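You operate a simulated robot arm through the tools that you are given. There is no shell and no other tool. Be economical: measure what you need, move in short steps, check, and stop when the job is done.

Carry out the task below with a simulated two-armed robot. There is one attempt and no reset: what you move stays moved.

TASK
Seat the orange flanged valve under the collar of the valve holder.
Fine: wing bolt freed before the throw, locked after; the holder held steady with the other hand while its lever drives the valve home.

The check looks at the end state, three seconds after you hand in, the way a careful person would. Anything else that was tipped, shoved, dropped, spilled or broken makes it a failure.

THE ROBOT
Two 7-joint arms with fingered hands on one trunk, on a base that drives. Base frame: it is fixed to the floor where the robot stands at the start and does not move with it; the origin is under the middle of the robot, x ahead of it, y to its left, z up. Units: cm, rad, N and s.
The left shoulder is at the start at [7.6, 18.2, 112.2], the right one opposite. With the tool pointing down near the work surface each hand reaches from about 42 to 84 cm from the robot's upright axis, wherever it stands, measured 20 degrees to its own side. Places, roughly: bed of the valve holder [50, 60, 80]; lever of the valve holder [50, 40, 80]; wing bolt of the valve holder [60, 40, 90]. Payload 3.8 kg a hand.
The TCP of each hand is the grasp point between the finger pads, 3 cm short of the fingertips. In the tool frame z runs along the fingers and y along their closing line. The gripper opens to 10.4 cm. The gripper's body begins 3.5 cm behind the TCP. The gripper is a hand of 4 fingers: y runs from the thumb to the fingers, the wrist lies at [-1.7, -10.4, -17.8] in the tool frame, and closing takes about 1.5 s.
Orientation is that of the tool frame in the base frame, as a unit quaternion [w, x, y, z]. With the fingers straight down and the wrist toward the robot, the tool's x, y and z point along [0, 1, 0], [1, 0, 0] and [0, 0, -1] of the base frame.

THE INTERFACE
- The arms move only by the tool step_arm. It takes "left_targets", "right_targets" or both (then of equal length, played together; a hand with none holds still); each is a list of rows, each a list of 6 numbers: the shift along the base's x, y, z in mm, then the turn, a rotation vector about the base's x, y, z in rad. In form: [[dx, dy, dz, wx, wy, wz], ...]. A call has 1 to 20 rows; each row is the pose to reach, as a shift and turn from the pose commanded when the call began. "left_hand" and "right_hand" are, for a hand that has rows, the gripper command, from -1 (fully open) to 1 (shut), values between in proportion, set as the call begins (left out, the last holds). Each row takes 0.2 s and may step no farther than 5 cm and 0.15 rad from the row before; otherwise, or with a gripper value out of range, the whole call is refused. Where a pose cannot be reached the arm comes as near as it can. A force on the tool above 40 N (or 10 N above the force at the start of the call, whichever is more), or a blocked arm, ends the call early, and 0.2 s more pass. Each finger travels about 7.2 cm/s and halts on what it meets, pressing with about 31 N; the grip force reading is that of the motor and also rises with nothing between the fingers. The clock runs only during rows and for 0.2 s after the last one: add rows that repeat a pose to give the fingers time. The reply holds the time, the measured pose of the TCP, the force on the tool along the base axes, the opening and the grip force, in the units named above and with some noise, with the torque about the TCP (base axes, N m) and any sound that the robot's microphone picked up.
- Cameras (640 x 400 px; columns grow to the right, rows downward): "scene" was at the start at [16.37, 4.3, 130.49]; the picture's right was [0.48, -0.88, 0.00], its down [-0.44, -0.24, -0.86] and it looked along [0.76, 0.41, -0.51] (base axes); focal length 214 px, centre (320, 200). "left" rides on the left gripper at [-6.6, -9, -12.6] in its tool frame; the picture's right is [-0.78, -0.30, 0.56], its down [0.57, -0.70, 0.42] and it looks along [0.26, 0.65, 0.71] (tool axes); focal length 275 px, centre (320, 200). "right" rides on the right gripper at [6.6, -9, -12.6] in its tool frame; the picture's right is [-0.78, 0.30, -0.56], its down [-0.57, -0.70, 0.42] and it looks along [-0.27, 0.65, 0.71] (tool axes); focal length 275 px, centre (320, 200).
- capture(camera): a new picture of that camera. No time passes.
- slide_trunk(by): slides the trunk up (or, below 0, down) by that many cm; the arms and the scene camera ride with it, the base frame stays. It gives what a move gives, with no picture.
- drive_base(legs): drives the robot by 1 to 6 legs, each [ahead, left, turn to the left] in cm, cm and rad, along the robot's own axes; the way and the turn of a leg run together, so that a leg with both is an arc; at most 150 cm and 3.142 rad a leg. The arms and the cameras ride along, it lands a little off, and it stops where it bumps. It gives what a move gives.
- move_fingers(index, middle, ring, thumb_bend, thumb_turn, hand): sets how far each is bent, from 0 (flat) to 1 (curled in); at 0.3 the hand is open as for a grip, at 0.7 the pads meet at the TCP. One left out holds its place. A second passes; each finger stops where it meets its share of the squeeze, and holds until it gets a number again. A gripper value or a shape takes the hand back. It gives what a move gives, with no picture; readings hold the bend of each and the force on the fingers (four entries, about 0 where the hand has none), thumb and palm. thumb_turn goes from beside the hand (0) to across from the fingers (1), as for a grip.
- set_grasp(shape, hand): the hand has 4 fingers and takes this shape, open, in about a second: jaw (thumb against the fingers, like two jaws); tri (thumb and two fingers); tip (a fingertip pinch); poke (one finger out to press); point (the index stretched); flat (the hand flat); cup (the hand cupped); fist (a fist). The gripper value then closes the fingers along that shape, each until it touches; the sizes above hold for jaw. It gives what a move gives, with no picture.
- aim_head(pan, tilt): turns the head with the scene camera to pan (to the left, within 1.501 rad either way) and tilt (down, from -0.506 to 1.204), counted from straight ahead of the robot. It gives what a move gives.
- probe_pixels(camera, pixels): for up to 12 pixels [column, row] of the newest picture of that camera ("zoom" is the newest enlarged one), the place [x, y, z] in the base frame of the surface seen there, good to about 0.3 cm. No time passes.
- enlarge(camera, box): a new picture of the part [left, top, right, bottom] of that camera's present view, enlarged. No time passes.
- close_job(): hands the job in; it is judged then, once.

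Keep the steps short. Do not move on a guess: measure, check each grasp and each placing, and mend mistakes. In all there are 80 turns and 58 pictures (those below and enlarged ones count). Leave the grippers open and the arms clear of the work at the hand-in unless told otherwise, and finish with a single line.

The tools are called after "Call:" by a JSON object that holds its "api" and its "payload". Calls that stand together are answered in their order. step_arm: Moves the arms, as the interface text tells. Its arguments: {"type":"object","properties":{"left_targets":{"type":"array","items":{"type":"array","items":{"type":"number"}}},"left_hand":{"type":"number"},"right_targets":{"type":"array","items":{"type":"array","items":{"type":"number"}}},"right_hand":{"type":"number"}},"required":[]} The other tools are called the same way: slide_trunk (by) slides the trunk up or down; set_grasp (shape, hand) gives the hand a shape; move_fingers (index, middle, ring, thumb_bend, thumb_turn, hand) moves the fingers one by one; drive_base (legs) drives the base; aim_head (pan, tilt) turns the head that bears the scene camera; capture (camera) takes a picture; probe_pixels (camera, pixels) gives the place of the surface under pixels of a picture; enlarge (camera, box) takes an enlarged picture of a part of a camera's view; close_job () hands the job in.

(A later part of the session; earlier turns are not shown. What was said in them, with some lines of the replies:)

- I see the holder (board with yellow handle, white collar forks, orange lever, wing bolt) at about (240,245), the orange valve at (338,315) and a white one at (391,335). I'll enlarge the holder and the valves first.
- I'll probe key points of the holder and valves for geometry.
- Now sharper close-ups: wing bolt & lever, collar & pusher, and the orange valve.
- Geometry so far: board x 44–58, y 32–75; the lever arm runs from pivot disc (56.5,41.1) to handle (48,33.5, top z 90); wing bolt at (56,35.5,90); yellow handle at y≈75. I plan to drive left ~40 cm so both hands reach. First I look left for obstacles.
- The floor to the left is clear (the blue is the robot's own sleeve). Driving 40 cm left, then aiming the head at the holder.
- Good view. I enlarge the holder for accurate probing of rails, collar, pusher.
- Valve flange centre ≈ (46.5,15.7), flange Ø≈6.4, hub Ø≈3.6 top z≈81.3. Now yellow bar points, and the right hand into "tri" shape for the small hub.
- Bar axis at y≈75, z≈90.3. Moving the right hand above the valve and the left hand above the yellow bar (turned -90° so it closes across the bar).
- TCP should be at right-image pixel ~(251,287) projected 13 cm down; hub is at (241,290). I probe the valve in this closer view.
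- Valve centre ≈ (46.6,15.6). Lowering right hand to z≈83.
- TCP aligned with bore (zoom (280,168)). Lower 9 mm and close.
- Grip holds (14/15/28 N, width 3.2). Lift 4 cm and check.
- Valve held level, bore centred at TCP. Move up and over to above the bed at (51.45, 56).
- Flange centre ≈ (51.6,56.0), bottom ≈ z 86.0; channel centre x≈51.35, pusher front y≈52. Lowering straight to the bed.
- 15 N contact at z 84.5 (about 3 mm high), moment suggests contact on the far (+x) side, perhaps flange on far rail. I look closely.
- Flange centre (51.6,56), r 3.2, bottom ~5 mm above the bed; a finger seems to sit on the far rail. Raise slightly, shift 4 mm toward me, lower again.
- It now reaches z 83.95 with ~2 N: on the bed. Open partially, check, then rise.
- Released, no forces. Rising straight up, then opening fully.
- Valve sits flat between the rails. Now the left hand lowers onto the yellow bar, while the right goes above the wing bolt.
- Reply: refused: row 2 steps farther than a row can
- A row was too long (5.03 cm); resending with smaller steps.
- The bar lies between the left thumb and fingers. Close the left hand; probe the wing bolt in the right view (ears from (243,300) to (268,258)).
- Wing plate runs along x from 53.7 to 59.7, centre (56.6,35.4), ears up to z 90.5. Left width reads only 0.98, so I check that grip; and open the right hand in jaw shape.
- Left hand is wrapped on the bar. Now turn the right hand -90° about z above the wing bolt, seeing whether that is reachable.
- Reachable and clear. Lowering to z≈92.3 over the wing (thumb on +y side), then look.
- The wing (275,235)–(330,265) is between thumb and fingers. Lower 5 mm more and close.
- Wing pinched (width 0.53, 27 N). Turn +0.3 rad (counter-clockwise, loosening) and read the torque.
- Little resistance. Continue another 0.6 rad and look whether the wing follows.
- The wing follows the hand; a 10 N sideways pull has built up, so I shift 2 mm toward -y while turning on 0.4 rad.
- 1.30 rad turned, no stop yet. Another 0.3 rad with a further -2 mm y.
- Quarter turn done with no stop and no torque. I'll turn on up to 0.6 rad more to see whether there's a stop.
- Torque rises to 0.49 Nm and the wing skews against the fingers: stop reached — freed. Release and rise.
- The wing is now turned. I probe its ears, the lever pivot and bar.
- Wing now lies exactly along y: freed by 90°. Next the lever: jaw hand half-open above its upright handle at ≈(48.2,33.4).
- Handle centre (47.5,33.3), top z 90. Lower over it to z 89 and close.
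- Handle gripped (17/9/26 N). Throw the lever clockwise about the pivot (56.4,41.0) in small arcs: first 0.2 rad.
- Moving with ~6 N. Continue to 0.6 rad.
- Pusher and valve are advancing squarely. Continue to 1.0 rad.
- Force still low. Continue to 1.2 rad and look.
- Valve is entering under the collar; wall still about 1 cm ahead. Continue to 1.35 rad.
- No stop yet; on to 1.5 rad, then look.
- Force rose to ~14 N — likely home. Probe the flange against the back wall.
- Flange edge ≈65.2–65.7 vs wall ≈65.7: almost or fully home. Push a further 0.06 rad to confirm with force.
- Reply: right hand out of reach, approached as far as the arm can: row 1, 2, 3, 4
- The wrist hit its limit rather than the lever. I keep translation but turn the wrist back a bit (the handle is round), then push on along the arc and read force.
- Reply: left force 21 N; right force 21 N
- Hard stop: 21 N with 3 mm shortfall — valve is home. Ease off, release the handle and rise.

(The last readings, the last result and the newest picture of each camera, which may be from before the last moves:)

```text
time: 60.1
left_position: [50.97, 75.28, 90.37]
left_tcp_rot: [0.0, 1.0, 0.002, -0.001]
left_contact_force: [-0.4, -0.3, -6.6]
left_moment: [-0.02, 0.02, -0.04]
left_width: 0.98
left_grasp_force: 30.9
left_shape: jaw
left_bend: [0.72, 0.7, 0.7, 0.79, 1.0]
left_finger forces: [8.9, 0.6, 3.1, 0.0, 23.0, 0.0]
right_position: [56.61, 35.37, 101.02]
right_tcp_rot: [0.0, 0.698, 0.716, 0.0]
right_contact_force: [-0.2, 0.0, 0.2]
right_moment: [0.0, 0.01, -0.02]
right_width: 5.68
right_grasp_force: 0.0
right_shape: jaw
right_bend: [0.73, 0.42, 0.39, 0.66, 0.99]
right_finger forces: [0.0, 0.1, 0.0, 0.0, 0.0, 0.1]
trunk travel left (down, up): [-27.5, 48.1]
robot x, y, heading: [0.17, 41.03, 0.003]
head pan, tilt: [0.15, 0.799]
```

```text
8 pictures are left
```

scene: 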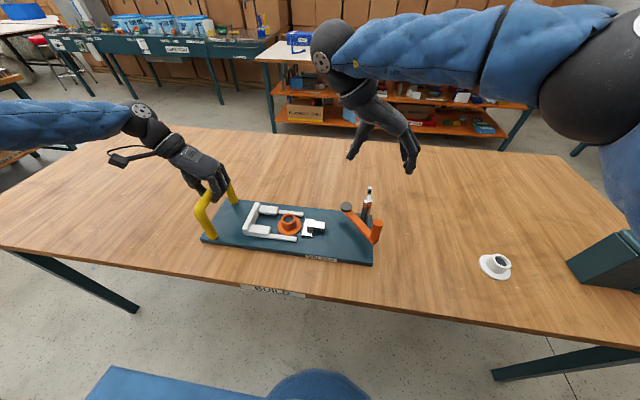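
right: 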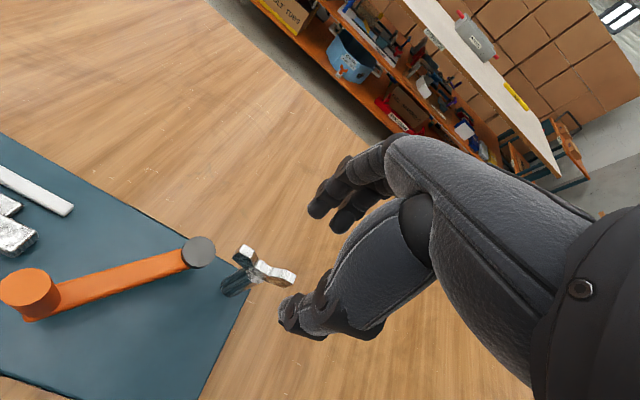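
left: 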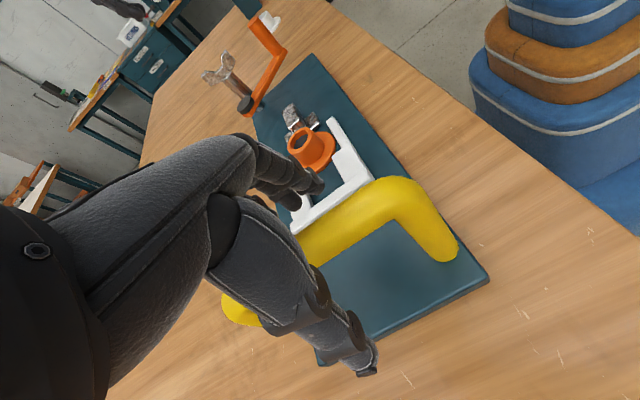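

Lever stays thrown. Now pinch the wing (along y, centre (56.45,35.2)) at yaw 0: lower to z 91.8 and close.

Call:
{"api": "step_arm", "payload": {"right_targets": [[-2, -3, -30, 0, 0, 0], [-2, -3, -60, 0, 0, 0], [-2, -3, -80, 0, 0, 0], [-2, -3, -92, 0, 0, 0], [-2, -3, -92, 0, 0, 0]]}}

Call:
{"api": "step_arm", "payload": {"right_targets": [[0, 0, 0, 0, 0, 0], [0, 0, 0, 0, 0, 0], [0, 0, 0, 0, 0, 0], [0, 0, 0, 0, 0, 0], [0, 0, 0, 0, 0, 0], [0, 0, 0, 0, 0, 0]], "right_hand": 1}}

Call:
{"api": "enlarge", "payload": {"camera": "right", "box": [220, 170, 420, 370]}}

```text
time: 61.3
left_position: [50.93, 75.28, 90.4]
left_tcp_rot: [0.001, 1.0, 0.003, 0.0]
left_contact_force: [0.2, 0.1, -5.8]
left_moment: [-0.07, -0.01, -0.01]
left_width: 0.96
left_grasp_force: 30.8
left_shape: jaw
left_bend: [0.72, 0.7, 0.7, 0.79, 1.0]
left_finger forces: [8.8, 0.8, 3.2, 0.0, 23.2, 0.0]
right_position: [56.53, 34.9, 91.86]
right_tcp_rot: [0.0, 0.699, 0.715, -0.001]
right_contact_force: [0.4, -0.3, 0.2]
right_moment: [0.01, 0.01, -0.01]
right_width: 5.68
right_grasp_force: 0.2
right_shape: jaw
right_bend: [0.73, 0.42, 0.39, 0.66, 0.99]
right_finger forces: [0.0, 0.0, 0.0, 0.1, 0.1, 0.0]
trunk travel left (down, up): [-27.5, 48.1]
robot x, y, heading: [-0.04, 40.55, 0.003]
head pan, tilt: [0.15, 0.799]
```

```text
time: 62.7
left_position: [50.95, 75.25, 90.32]
left_tcp_rot: [0.0, 1.0, 0.001, -0.001]
left_contact_force: [-0.8, 1.7, -6.1]
left_moment: [-0.04, -0.02, -0.03]
left_width: 0.98
left_grasp_force: 31.1
left_shape: jaw
left_bend: [0.72, 0.7, 0.7, 0.79, 1.0]
left_finger forces: [8.1, 0.6, 3.3, 0.1, 23.8, 0.0]
right_position: [56.61, 35.03, 91.76]
right_tcp_rot: [0.0, 0.7, 0.715, 0.0]
right_contact_force: [1.5, -2.7, -0.6]
right_moment: [0.0, -0.06, -0.04]
right_width: 1.34
right_grasp_force: 31.2
right_shape: jaw
right_bend: [0.74, 0.48, 0.51, 0.51, 1.0]
right_finger forces: [14.4, 7.2, 1.4, 0.0, 21.7, 0.0]
trunk travel left (down, up): [-27.5, 48.1]
robot x, y, heading: [-0.1, 40.73, 0.007]
head pan, tilt: [0.15, 0.799]
```

```text
2.00 times, centred on (320, 270) of right
```

zoom: 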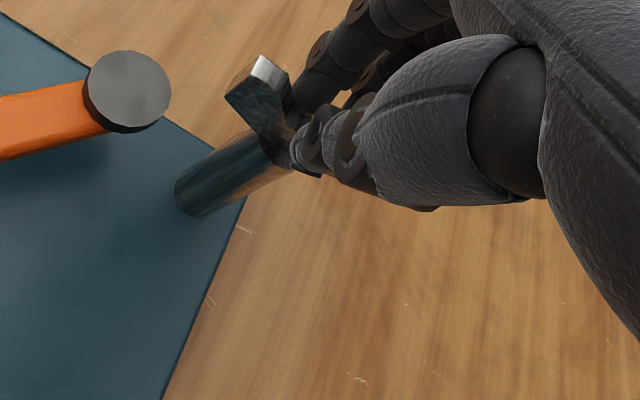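

Pinched, similar to before. Turn clockwise 0.8 rad.

Call:
{"api": "step_arm", "payload": {"right_targets": [[0, 0, 0, 0, 0, -0.13], [0, 0, 0, 0, 0, -0.26], [0, 0, 0, 0, 0, -0.4], [0, 0, 0, 0, 0, -0.53], [0, 0, 0, 0, 0, -0.66], [0, 0, 0, 0, 0, -0.8], [0, 0, 0, 0, 0, -0.8]]}}

```text
time: 64.3
left_position: [50.89, 75.19, 90.54]
left_tcp_rot: [0.001, 1.0, 0.001, 0.0]
left_contact_force: [4.9, -25.5, -6.0]
left_moment: [-0.09, 0.01, -0.04]
left_width: 0.85
left_grasp_force: 31.0
left_shape: jaw
left_bend: [0.72, 0.7, 0.7, 0.79, 1.0]
left_finger forces: [18.2, 4.9, 4.3, 0.0, 16.1, 0.0]
right_position: [56.38, 35.35, 91.95]
right_tcp_rot: [-0.003, 0.922, 0.388, 0.002]
right_contact_force: [-2.7, 25.6, 3.0]
right_moment: [0.54, 0.04, 0.35]
right_width: 1.08
right_grasp_force: 31.5
right_shape: jaw
right_bend: [0.74, 0.5, 0.52, 0.49, 1.0]
right_finger forces: [10.3, 5.5, 0.0, 0.1, 33.8, 0.0]
trunk travel left (down, up): [-27.5, 48.1]
robot x, y, heading: [-0.39, 40.33, 0.006]
head pan, tilt: [0.15, 0.799]
```

25 N side load: the hand must yield toward +y. Shift +4 mm y and turn on slightly.

Call:
{"api": "step_arm", "payload": {"right_targets": [[0, 2, 0, 0, 0, 0], [0, 4, 0, 0, 0, 0], [0, 5, 0, 0, 0, -0.1], [0, 6, 0, 0, 0, -0.2], [0, 6, 0, 0, 0, -0.2]]}}

Call:
{"api": "enlarge", "payload": {"camera": "right", "box": [220, 170, 420, 370]}}

```text
time: 65.5
left_position: [51.01, 75.24, 90.47]
left_tcp_rot: [0.0, 1.0, 0.002, -0.001]
left_contact_force: [3.7, -20.1, -5.9]
left_moment: [-0.07, -0.01, -0.01]
left_width: 0.89
left_grasp_force: 31.0
left_shape: jaw
left_bend: [0.72, 0.7, 0.7, 0.79, 1.0]
left_finger forces: [15.6, 4.3, 3.8, 0.0, 17.4, 0.0]
right_position: [56.43, 35.75, 91.74]
right_tcp_rot: [-0.002, 0.956, 0.293, 0.0]
right_contact_force: [-1.2, 20.4, 2.7]
right_moment: [0.41, 0.0, 0.26]
right_width: 1.02
right_grasp_force: 31.4
right_shape: jaw
right_bend: [0.74, 0.5, 0.52, 0.49, 1.0]
right_finger forces: [10.6, 6.0, 0.1, 0.0, 32.8, 0.1]
trunk travel left (down, up): [-27.5, 48.1]
robot x, y, heading: [-0.18, 40.61, 0.004]
head pan, tilt: [0.15, 0.799]
```

```text
2.00 times, centred on (320, 270) of right
```

zoom: 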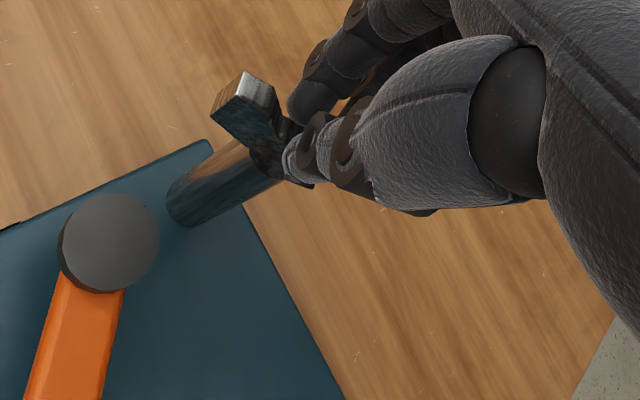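

Wing follows. Shift another +4 mm y and turn 0.3 more.

Call:
{"api": "step_arm", "payload": {"right_targets": [[0, 3, 0, 0, 0, 0], [0, 5, 0, 0, 0, -0.1], [0, 6, 0, 0, 0, -0.2], [0, 7, 0, 0, 0, -0.3], [0, 7, 0, 0, 0, -0.3]]}}

```text
time: 66.7
left_position: [50.86, 75.33, 90.35]
left_tcp_rot: [0.0, 1.0, 0.002, 0.0]
left_contact_force: [0.9, -7.5, -7.1]
left_moment: [-0.03, 0.01, -0.05]
left_width: 0.89
left_grasp_force: 30.9
left_shape: jaw
left_bend: [0.72, 0.7, 0.7, 0.79, 1.0]
left_finger forces: [11.3, 3.1, 2.9, 0.0, 21.2, 0.0]
right_position: [56.61, 36.38, 91.71]
right_tcp_rot: [0.001, 0.99, 0.144, 0.0]
right_contact_force: [1.7, 7.4, 2.9]
right_moment: [0.11, -0.06, 0.11]
right_width: 1.12
right_grasp_force: 30.9
right_shape: jaw
right_bend: [0.74, 0.49, 0.52, 0.49, 1.0]
right_finger forces: [13.0, 7.6, 0.1, 0.0, 26.8, 0.0]
trunk travel left (down, up): [-27.5, 48.1]
robot x, y, heading: [-0.22, 40.7, 0.005]
head pan, tilt: [0.15, 0.799]
```

Side load down to 7 N. Turn the remaining ~0.4 rad until the stop.

Call:
{"api": "step_arm", "payload": {"right_targets": [[0, 1, 0, 0, 0, -0.1], [0, 1, 0, 0, 0, -0.2], [0, 2, 0, 0, 0, -0.3], [0, 2, 0, 0, 0, -0.4], [0, 2, 0, 0, 0, -0.4]]}}

Call:
{"api": "enlarge", "payload": {"camera": "right", "box": [220, 170, 420, 370]}}

```text
time: 67.9
left_position: [50.97, 75.17, 90.35]
left_tcp_rot: [0.0, 1.0, 0.002, -0.001]
left_contact_force: [0.3, -4.6, -5.9]
left_moment: [0.0, 0.07, -0.1]
left_width: 0.86
left_grasp_force: 30.9
left_shape: jaw
left_bend: [0.72, 0.7, 0.7, 0.79, 1.0]
left_finger forces: [9.4, 2.7, 3.0, 0.0, 22.8, 0.1]
right_position: [56.33, 36.61, 91.8]
right_tcp_rot: [0.001, 0.999, -0.055, 0.0]
right_contact_force: [2.1, 4.4, 1.5]
right_moment: [0.07, -0.01, 0.07]
right_width: 1.17
right_grasp_force: 30.4
right_shape: jaw
right_bend: [0.74, 0.49, 0.52, 0.49, 1.0]
right_finger forces: [13.4, 7.7, 0.1, 0.0, 25.3, 0.0]
trunk travel left (down, up): [-27.5, 48.1]
robot x, y, heading: [-0.21, 40.62, 0.005]
head pan, tilt: [0.15, 0.799]
```

```text
2.00 times, centred on (320, 270) of right
```

zoom: 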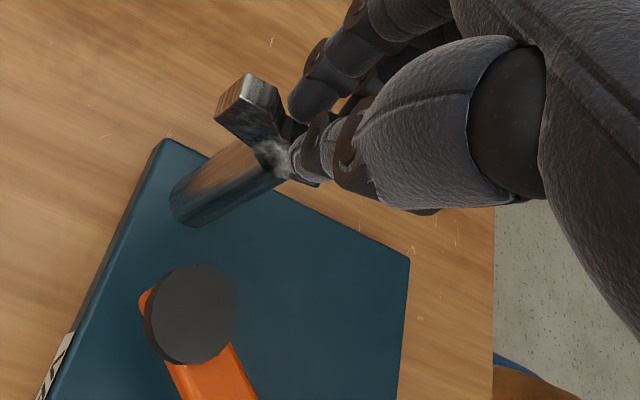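

Turned to ~-96° with the grip following. Try 0.25 rad more to feel the locked stop.

Call:
{"api": "step_arm", "payload": {"right_targets": [[0, 0, 0, 0, 0, -0.08], [0, 0, 0, 0, 0, -0.16], [0, 0, 0, 0, 0, -0.25], [0, 0, 0, 0, 0, -0.25]]}}

```text
time: 68.9
left_position: [50.98, 75.22, 90.35]
left_tcp_rot: [0.0, 1.0, 0.001, -0.001]
left_contact_force: [-0.7, -1.7, -6.8]
left_moment: [0.02, 0.02, -0.11]
left_width: 0.85
left_grasp_force: 30.9
left_shape: jaw
left_bend: [0.72, 0.7, 0.7, 0.79, 1.0]
left_finger forces: [8.3, 2.5, 3.0, 0.0, 24.0, 0.0]
right_position: [56.55, 36.56, 91.83]
right_tcp_rot: [0.001, 0.984, -0.179, 0.0]
right_contact_force: [4.7, -0.4, 6.0]
right_moment: [-0.16, 0.0, 0.3]
right_width: 1.3
right_grasp_force: 30.7
right_shape: jaw
right_bend: [0.75, 0.47, 0.51, 0.49, 1.0]
right_finger forces: [11.5, 12.5, 1.1, 0.0, 24.4, 0.1]
trunk travel left (down, up): [-27.5, 48.1]
robot x, y, heading: [-0.14, 40.51, 0.003]
head pan, tilt: [0.15, 0.799]
```

Torque rises to 0.3 Nm and the fingers start to yield: locked stop. Release, rise, and look.

Call:
{"api": "step_arm", "payload": {"right_targets": [[0, 0, 0, 0, 0, 0], [0, 0, 0, 0, 0, 0], [0, 0, 0, 0, 0, 0], [0, 0, 0, 0, 0, 0], [0, 0, 0, 0, 0, 0], [0, 0, 0, 0, 0, 0]], "right_hand": -0.4}}

Call:
{"api": "step_arm", "payload": {"right_targets": [[0, 0, 20, 0, 0, 0], [0, 0, 50, 0, 0, 0], [0, 0, 90, 0, 0, 0], [0, -30, 120, 0, 0, 0.1], [0, -70, 120, 0, 0, 0.2], [0, -110, 120, 0, 0, 0.34], [0, -150, 120, 0, 0, 0.48], [0, -190, 120, 0, 0, 0.62], [0, -220, 120, 0, 0, 0.76]]}}

Call:
{"api": "enlarge", "payload": {"camera": "scene", "box": [190, 165, 390, 290]}}

Call:
{"api": "probe_pixels", "payload": {"camera": "zoom", "pixels": [[570, 75], [573, 100], [560, 118], [575, 90], [208, 175], [218, 170], [290, 165], [40, 245], [582, 320]]}}

```text
time: 70.3
left_position: [51.05, 75.3, 90.51]
left_tcp_rot: [-0.001, 1.0, 0.002, 0.0]
left_contact_force: [0.1, 1.0, -5.6]
left_moment: [0.02, 0.01, -0.14]
left_width: 0.87
left_grasp_force: 31.1
left_shape: jaw
left_bend: [0.72, 0.7, 0.7, 0.79, 1.0]
left_finger forces: [7.5, 2.1, 2.8, 0.1, 24.6, 0.1]
right_position: [56.51, 36.65, 91.71]
right_tcp_rot: [0.0, 0.984, -0.178, 0.0]
right_contact_force: [-0.2, -1.0, 0.0]
right_moment: [0.01, -0.02, -0.01]
right_width: 7.26
right_grasp_force: 0.0
right_shape: jaw
right_bend: [0.27, 0.37, 0.34, 0.57, 0.99]
right_finger forces: [0.0, 0.0, 0.1, 0.0, 0.0, 0.1]
trunk travel left (down, up): [-27.5, 48.1]
robot x, y, heading: [-0.19, 40.96, 0.001]
head pan, tilt: [0.15, 0.799]
```

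```text
time: 72.3
left_position: [50.93, 75.28, 90.51]
left_tcp_rot: [-0.001, 1.0, 0.001, 0.0]
left_contact_force: [0.0, -1.4, -6.5]
left_moment: [0.0, 0.04, -0.11]
left_width: 0.87
left_grasp_force: 30.6
left_shape: jaw
left_bend: [0.72, 0.7, 0.7, 0.79, 1.0]
left_finger forces: [8.0, 2.3, 3.0, 0.0, 5.8, 0.1]
right_position: [56.3, 14.74, 103.93]
right_tcp_rot: [0.0, 0.98, 0.201, -0.001]
right_contact_force: [0.0, -0.1, 0.1]
right_moment: [0.04, -0.03, 0.0]
right_width: 7.26
right_grasp_force: 0.1
right_shape: jaw
right_bend: [0.27, 0.37, 0.34, 0.57, 0.99]
right_finger forces: [0.1, 0.0, 0.0, 0.0, 0.1, 0.0]
trunk travel left (down, up): [-27.5, 48.1]
robot x, y, heading: [-0.6, 40.55, 0.009]
head pan, tilt: [0.15, 0.799]
```

```text
3.20 times, centred on (290, 228) of scene
```

zoom: 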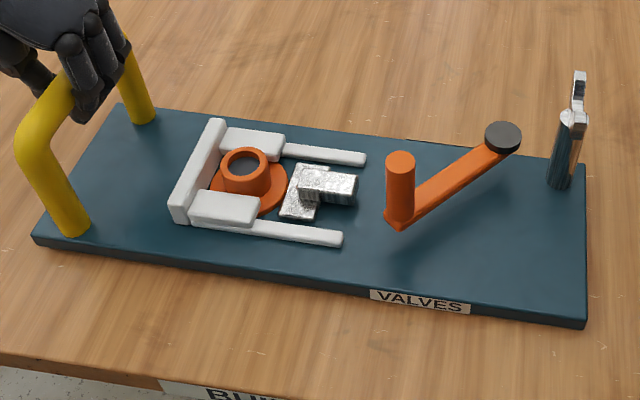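

```text
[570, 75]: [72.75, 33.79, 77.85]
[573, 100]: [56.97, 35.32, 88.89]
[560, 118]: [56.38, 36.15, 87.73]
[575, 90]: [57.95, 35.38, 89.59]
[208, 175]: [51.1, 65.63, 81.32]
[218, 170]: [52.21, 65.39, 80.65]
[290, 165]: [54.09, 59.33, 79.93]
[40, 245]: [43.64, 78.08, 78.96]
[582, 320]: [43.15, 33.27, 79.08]
```

Valve is under the collar against the wall, wing back along x, lever thrown. Now lower the left hand 1 mm (it lifts 6 N), open it, and rise clear.

Call:
{"api": "step_arm", "payload": {"left_targets": [[0, 0, -1, 0, 0, 0], [0, 0, -1, 0, 0, 0]]}}

Call:
{"api": "step_arm", "payload": {"left_targets": [[0, 0, 0, 0, 0, 0], [0, 0, 0, 0, 0, 0], [0, 0, 0, 0, 0, 0], [0, 0, 0, 0, 0, 0], [0, 0, 0, 0, 0, 0], [0, 0, 0, 0, 0, 0], [0, 0, 0, 0, 0, 0], [0, 0, 0, 0, 0, 0]], "left_hand": -1}}

Call:
{"api": "step_arm", "payload": {"left_targets": [[0, 0, 20, 0, 0, 0], [0, 0, 50, 0, 0, 0], [0, 0, 90, 0, 0, 0], [0, 0, 130, 0, 0, 0], [-20, 30, 150, 0, 0, 0], [-40, 60, 160, 0, 0, 0], [-60, 90, 160, 0, 0, 0]], "right_targets": [[0, -5, 20, 0, 0, 0], [0, -10, 40, 0, 0, 0], [0, -15, 60, 0, 0, 0], [0, -20, 60, 0, 0, 0], [0, -25, 60, 0, 0, 0], [0, -30, 60, 0, 0, 0], [0, -35, 60, 0, 0, 0]], "right_hand": -1}}

Call:
{"api": "capture", "payload": {"camera": "scene"}}

Call:
{"api": "enlarge", "payload": {"camera": "scene", "box": [225, 180, 390, 270]}}

```text
time: 72.9
left_position: [50.99, 75.25, 90.33]
left_tcp_rot: [0.0, 1.0, 0.003, 0.0]
left_contact_force: [-0.7, 1.3, -5.0]
left_moment: [0.0, 0.0, -0.09]
left_width: 0.88
left_grasp_force: 31.4
left_shape: jaw
left_bend: [0.72, 0.7, 0.7, 0.79, 1.0]
left_finger forces: [7.2, 2.0, 2.6, 0.0, 6.6, 0.0]
right_position: [56.32, 14.72, 103.88]
right_tcp_rot: [0.0, 0.98, 0.201, -0.001]
right_contact_force: [-0.4, -0.5, -0.2]
right_moment: [0.01, 0.03, 0.01]
right_width: 7.28
right_grasp_force: 0.0
right_shape: jaw
right_bend: [0.27, 0.37, 0.34, 0.57, 0.99]
right_finger forces: [0.0, 0.0, 0.0, 0.1, 0.0, 0.1]
trunk travel left (down, up): [-27.5, 48.1]
robot x, y, heading: [-0.23, 40.59, 0.004]
head pan, tilt: [0.15, 0.799]
```

```text
time: 74.7
left_position: [50.86, 75.21, 90.43]
left_tcp_rot: [0.001, 1.0, 0.002, 0.0]
left_contact_force: [0.5, -0.3, 0.2]
left_moment: [0.01, -0.01, 0.0]
left_width: 10.34
left_grasp_force: 0.1
left_shape: jaw
left_bend: [0.3, 0.3, 0.3, 0.3, 0.97]
left_finger forces: [0.1, 0.0, 0.0, 0.0, 0.1, 0.1]
right_position: [56.24, 14.69, 103.95]
right_tcp_rot: [0.0, 0.98, 0.201, 0.0]
right_contact_force: [0.2, -0.3, 0.1]
right_moment: [0.0, 0.01, 0.02]
right_width: 7.25
right_grasp_force: 0.0
right_shape: jaw
right_bend: [0.27, 0.37, 0.34, 0.57, 0.99]
right_finger forces: [0.0, 0.1, 0.0, 0.1, 0.1, 0.1]
trunk travel left (down, up): [-27.5, 48.1]
robot x, y, heading: [-0.12, 40.56, 0.002]
head pan, tilt: [0.15, 0.799]
```

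```text
time: 76.3
left_position: [44.93, 84.47, 106.6]
left_tcp_rot: [0.0, 1.0, 0.001, 0.0]
left_contact_force: [-0.4, -0.2, -0.3]
left_moment: [0.02, 0.03, 0.01]
left_width: 10.36
left_grasp_force: 0.0
left_shape: jaw
left_bend: [0.3, 0.3, 0.3, 0.3, 0.97]
left_finger forces: [0.0, 0.0, 0.1, 0.1, 0.0, 0.1]
right_position: [56.35, 11.2, 109.89]
right_tcp_rot: [0.0, 0.98, 0.201, -0.001]
right_contact_force: [0.1, 0.7, 0.3]
right_moment: [0.0, 0.03, 0.02]
right_width: 10.37
right_grasp_force: 0.1
right_shape: jaw
right_bend: [0.3, 0.3, 0.3, 0.3, 0.97]
right_finger forces: [0.0, 0.0, 0.1, 0.1, 0.1, 0.0]
trunk travel left (down, up): [-27.5, 48.1]
robot x, y, heading: [-0.3, 40.58, 0.005]
head pan, tilt: [0.15, 0.799]
```

```text
3 pictures are left
```

scene: 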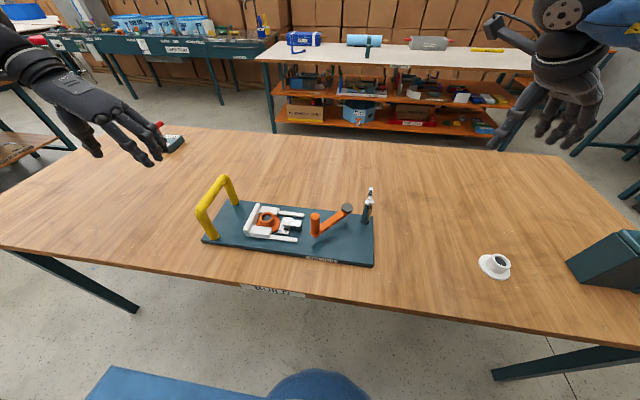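

```text
3.88 times, centred on (308, 225) of scene
```

zoom: 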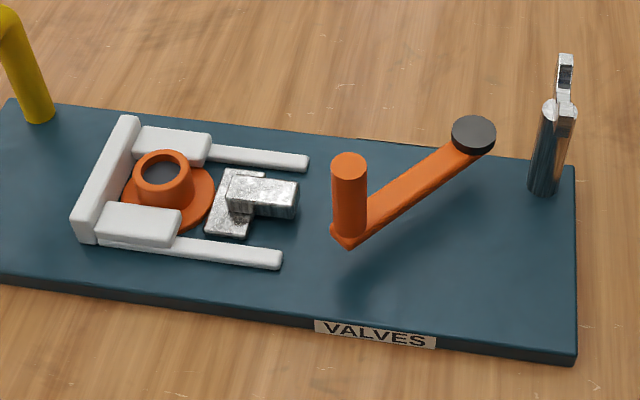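

The valve sits under the collar against the back wall with the pusher behind it. The lever is thrown, the wing is back along x as at the start, the rest looks undisturbed, and both hands are open and clear. Handing in.

Call:
{"api": "close_job", "payload": {}}

```text
The job is handed in.
```

The orange valve is seated under the collar; the wing bolt was freed before the throw and locked after it, with the holder held by the left hand throughout, and the job is handed in.
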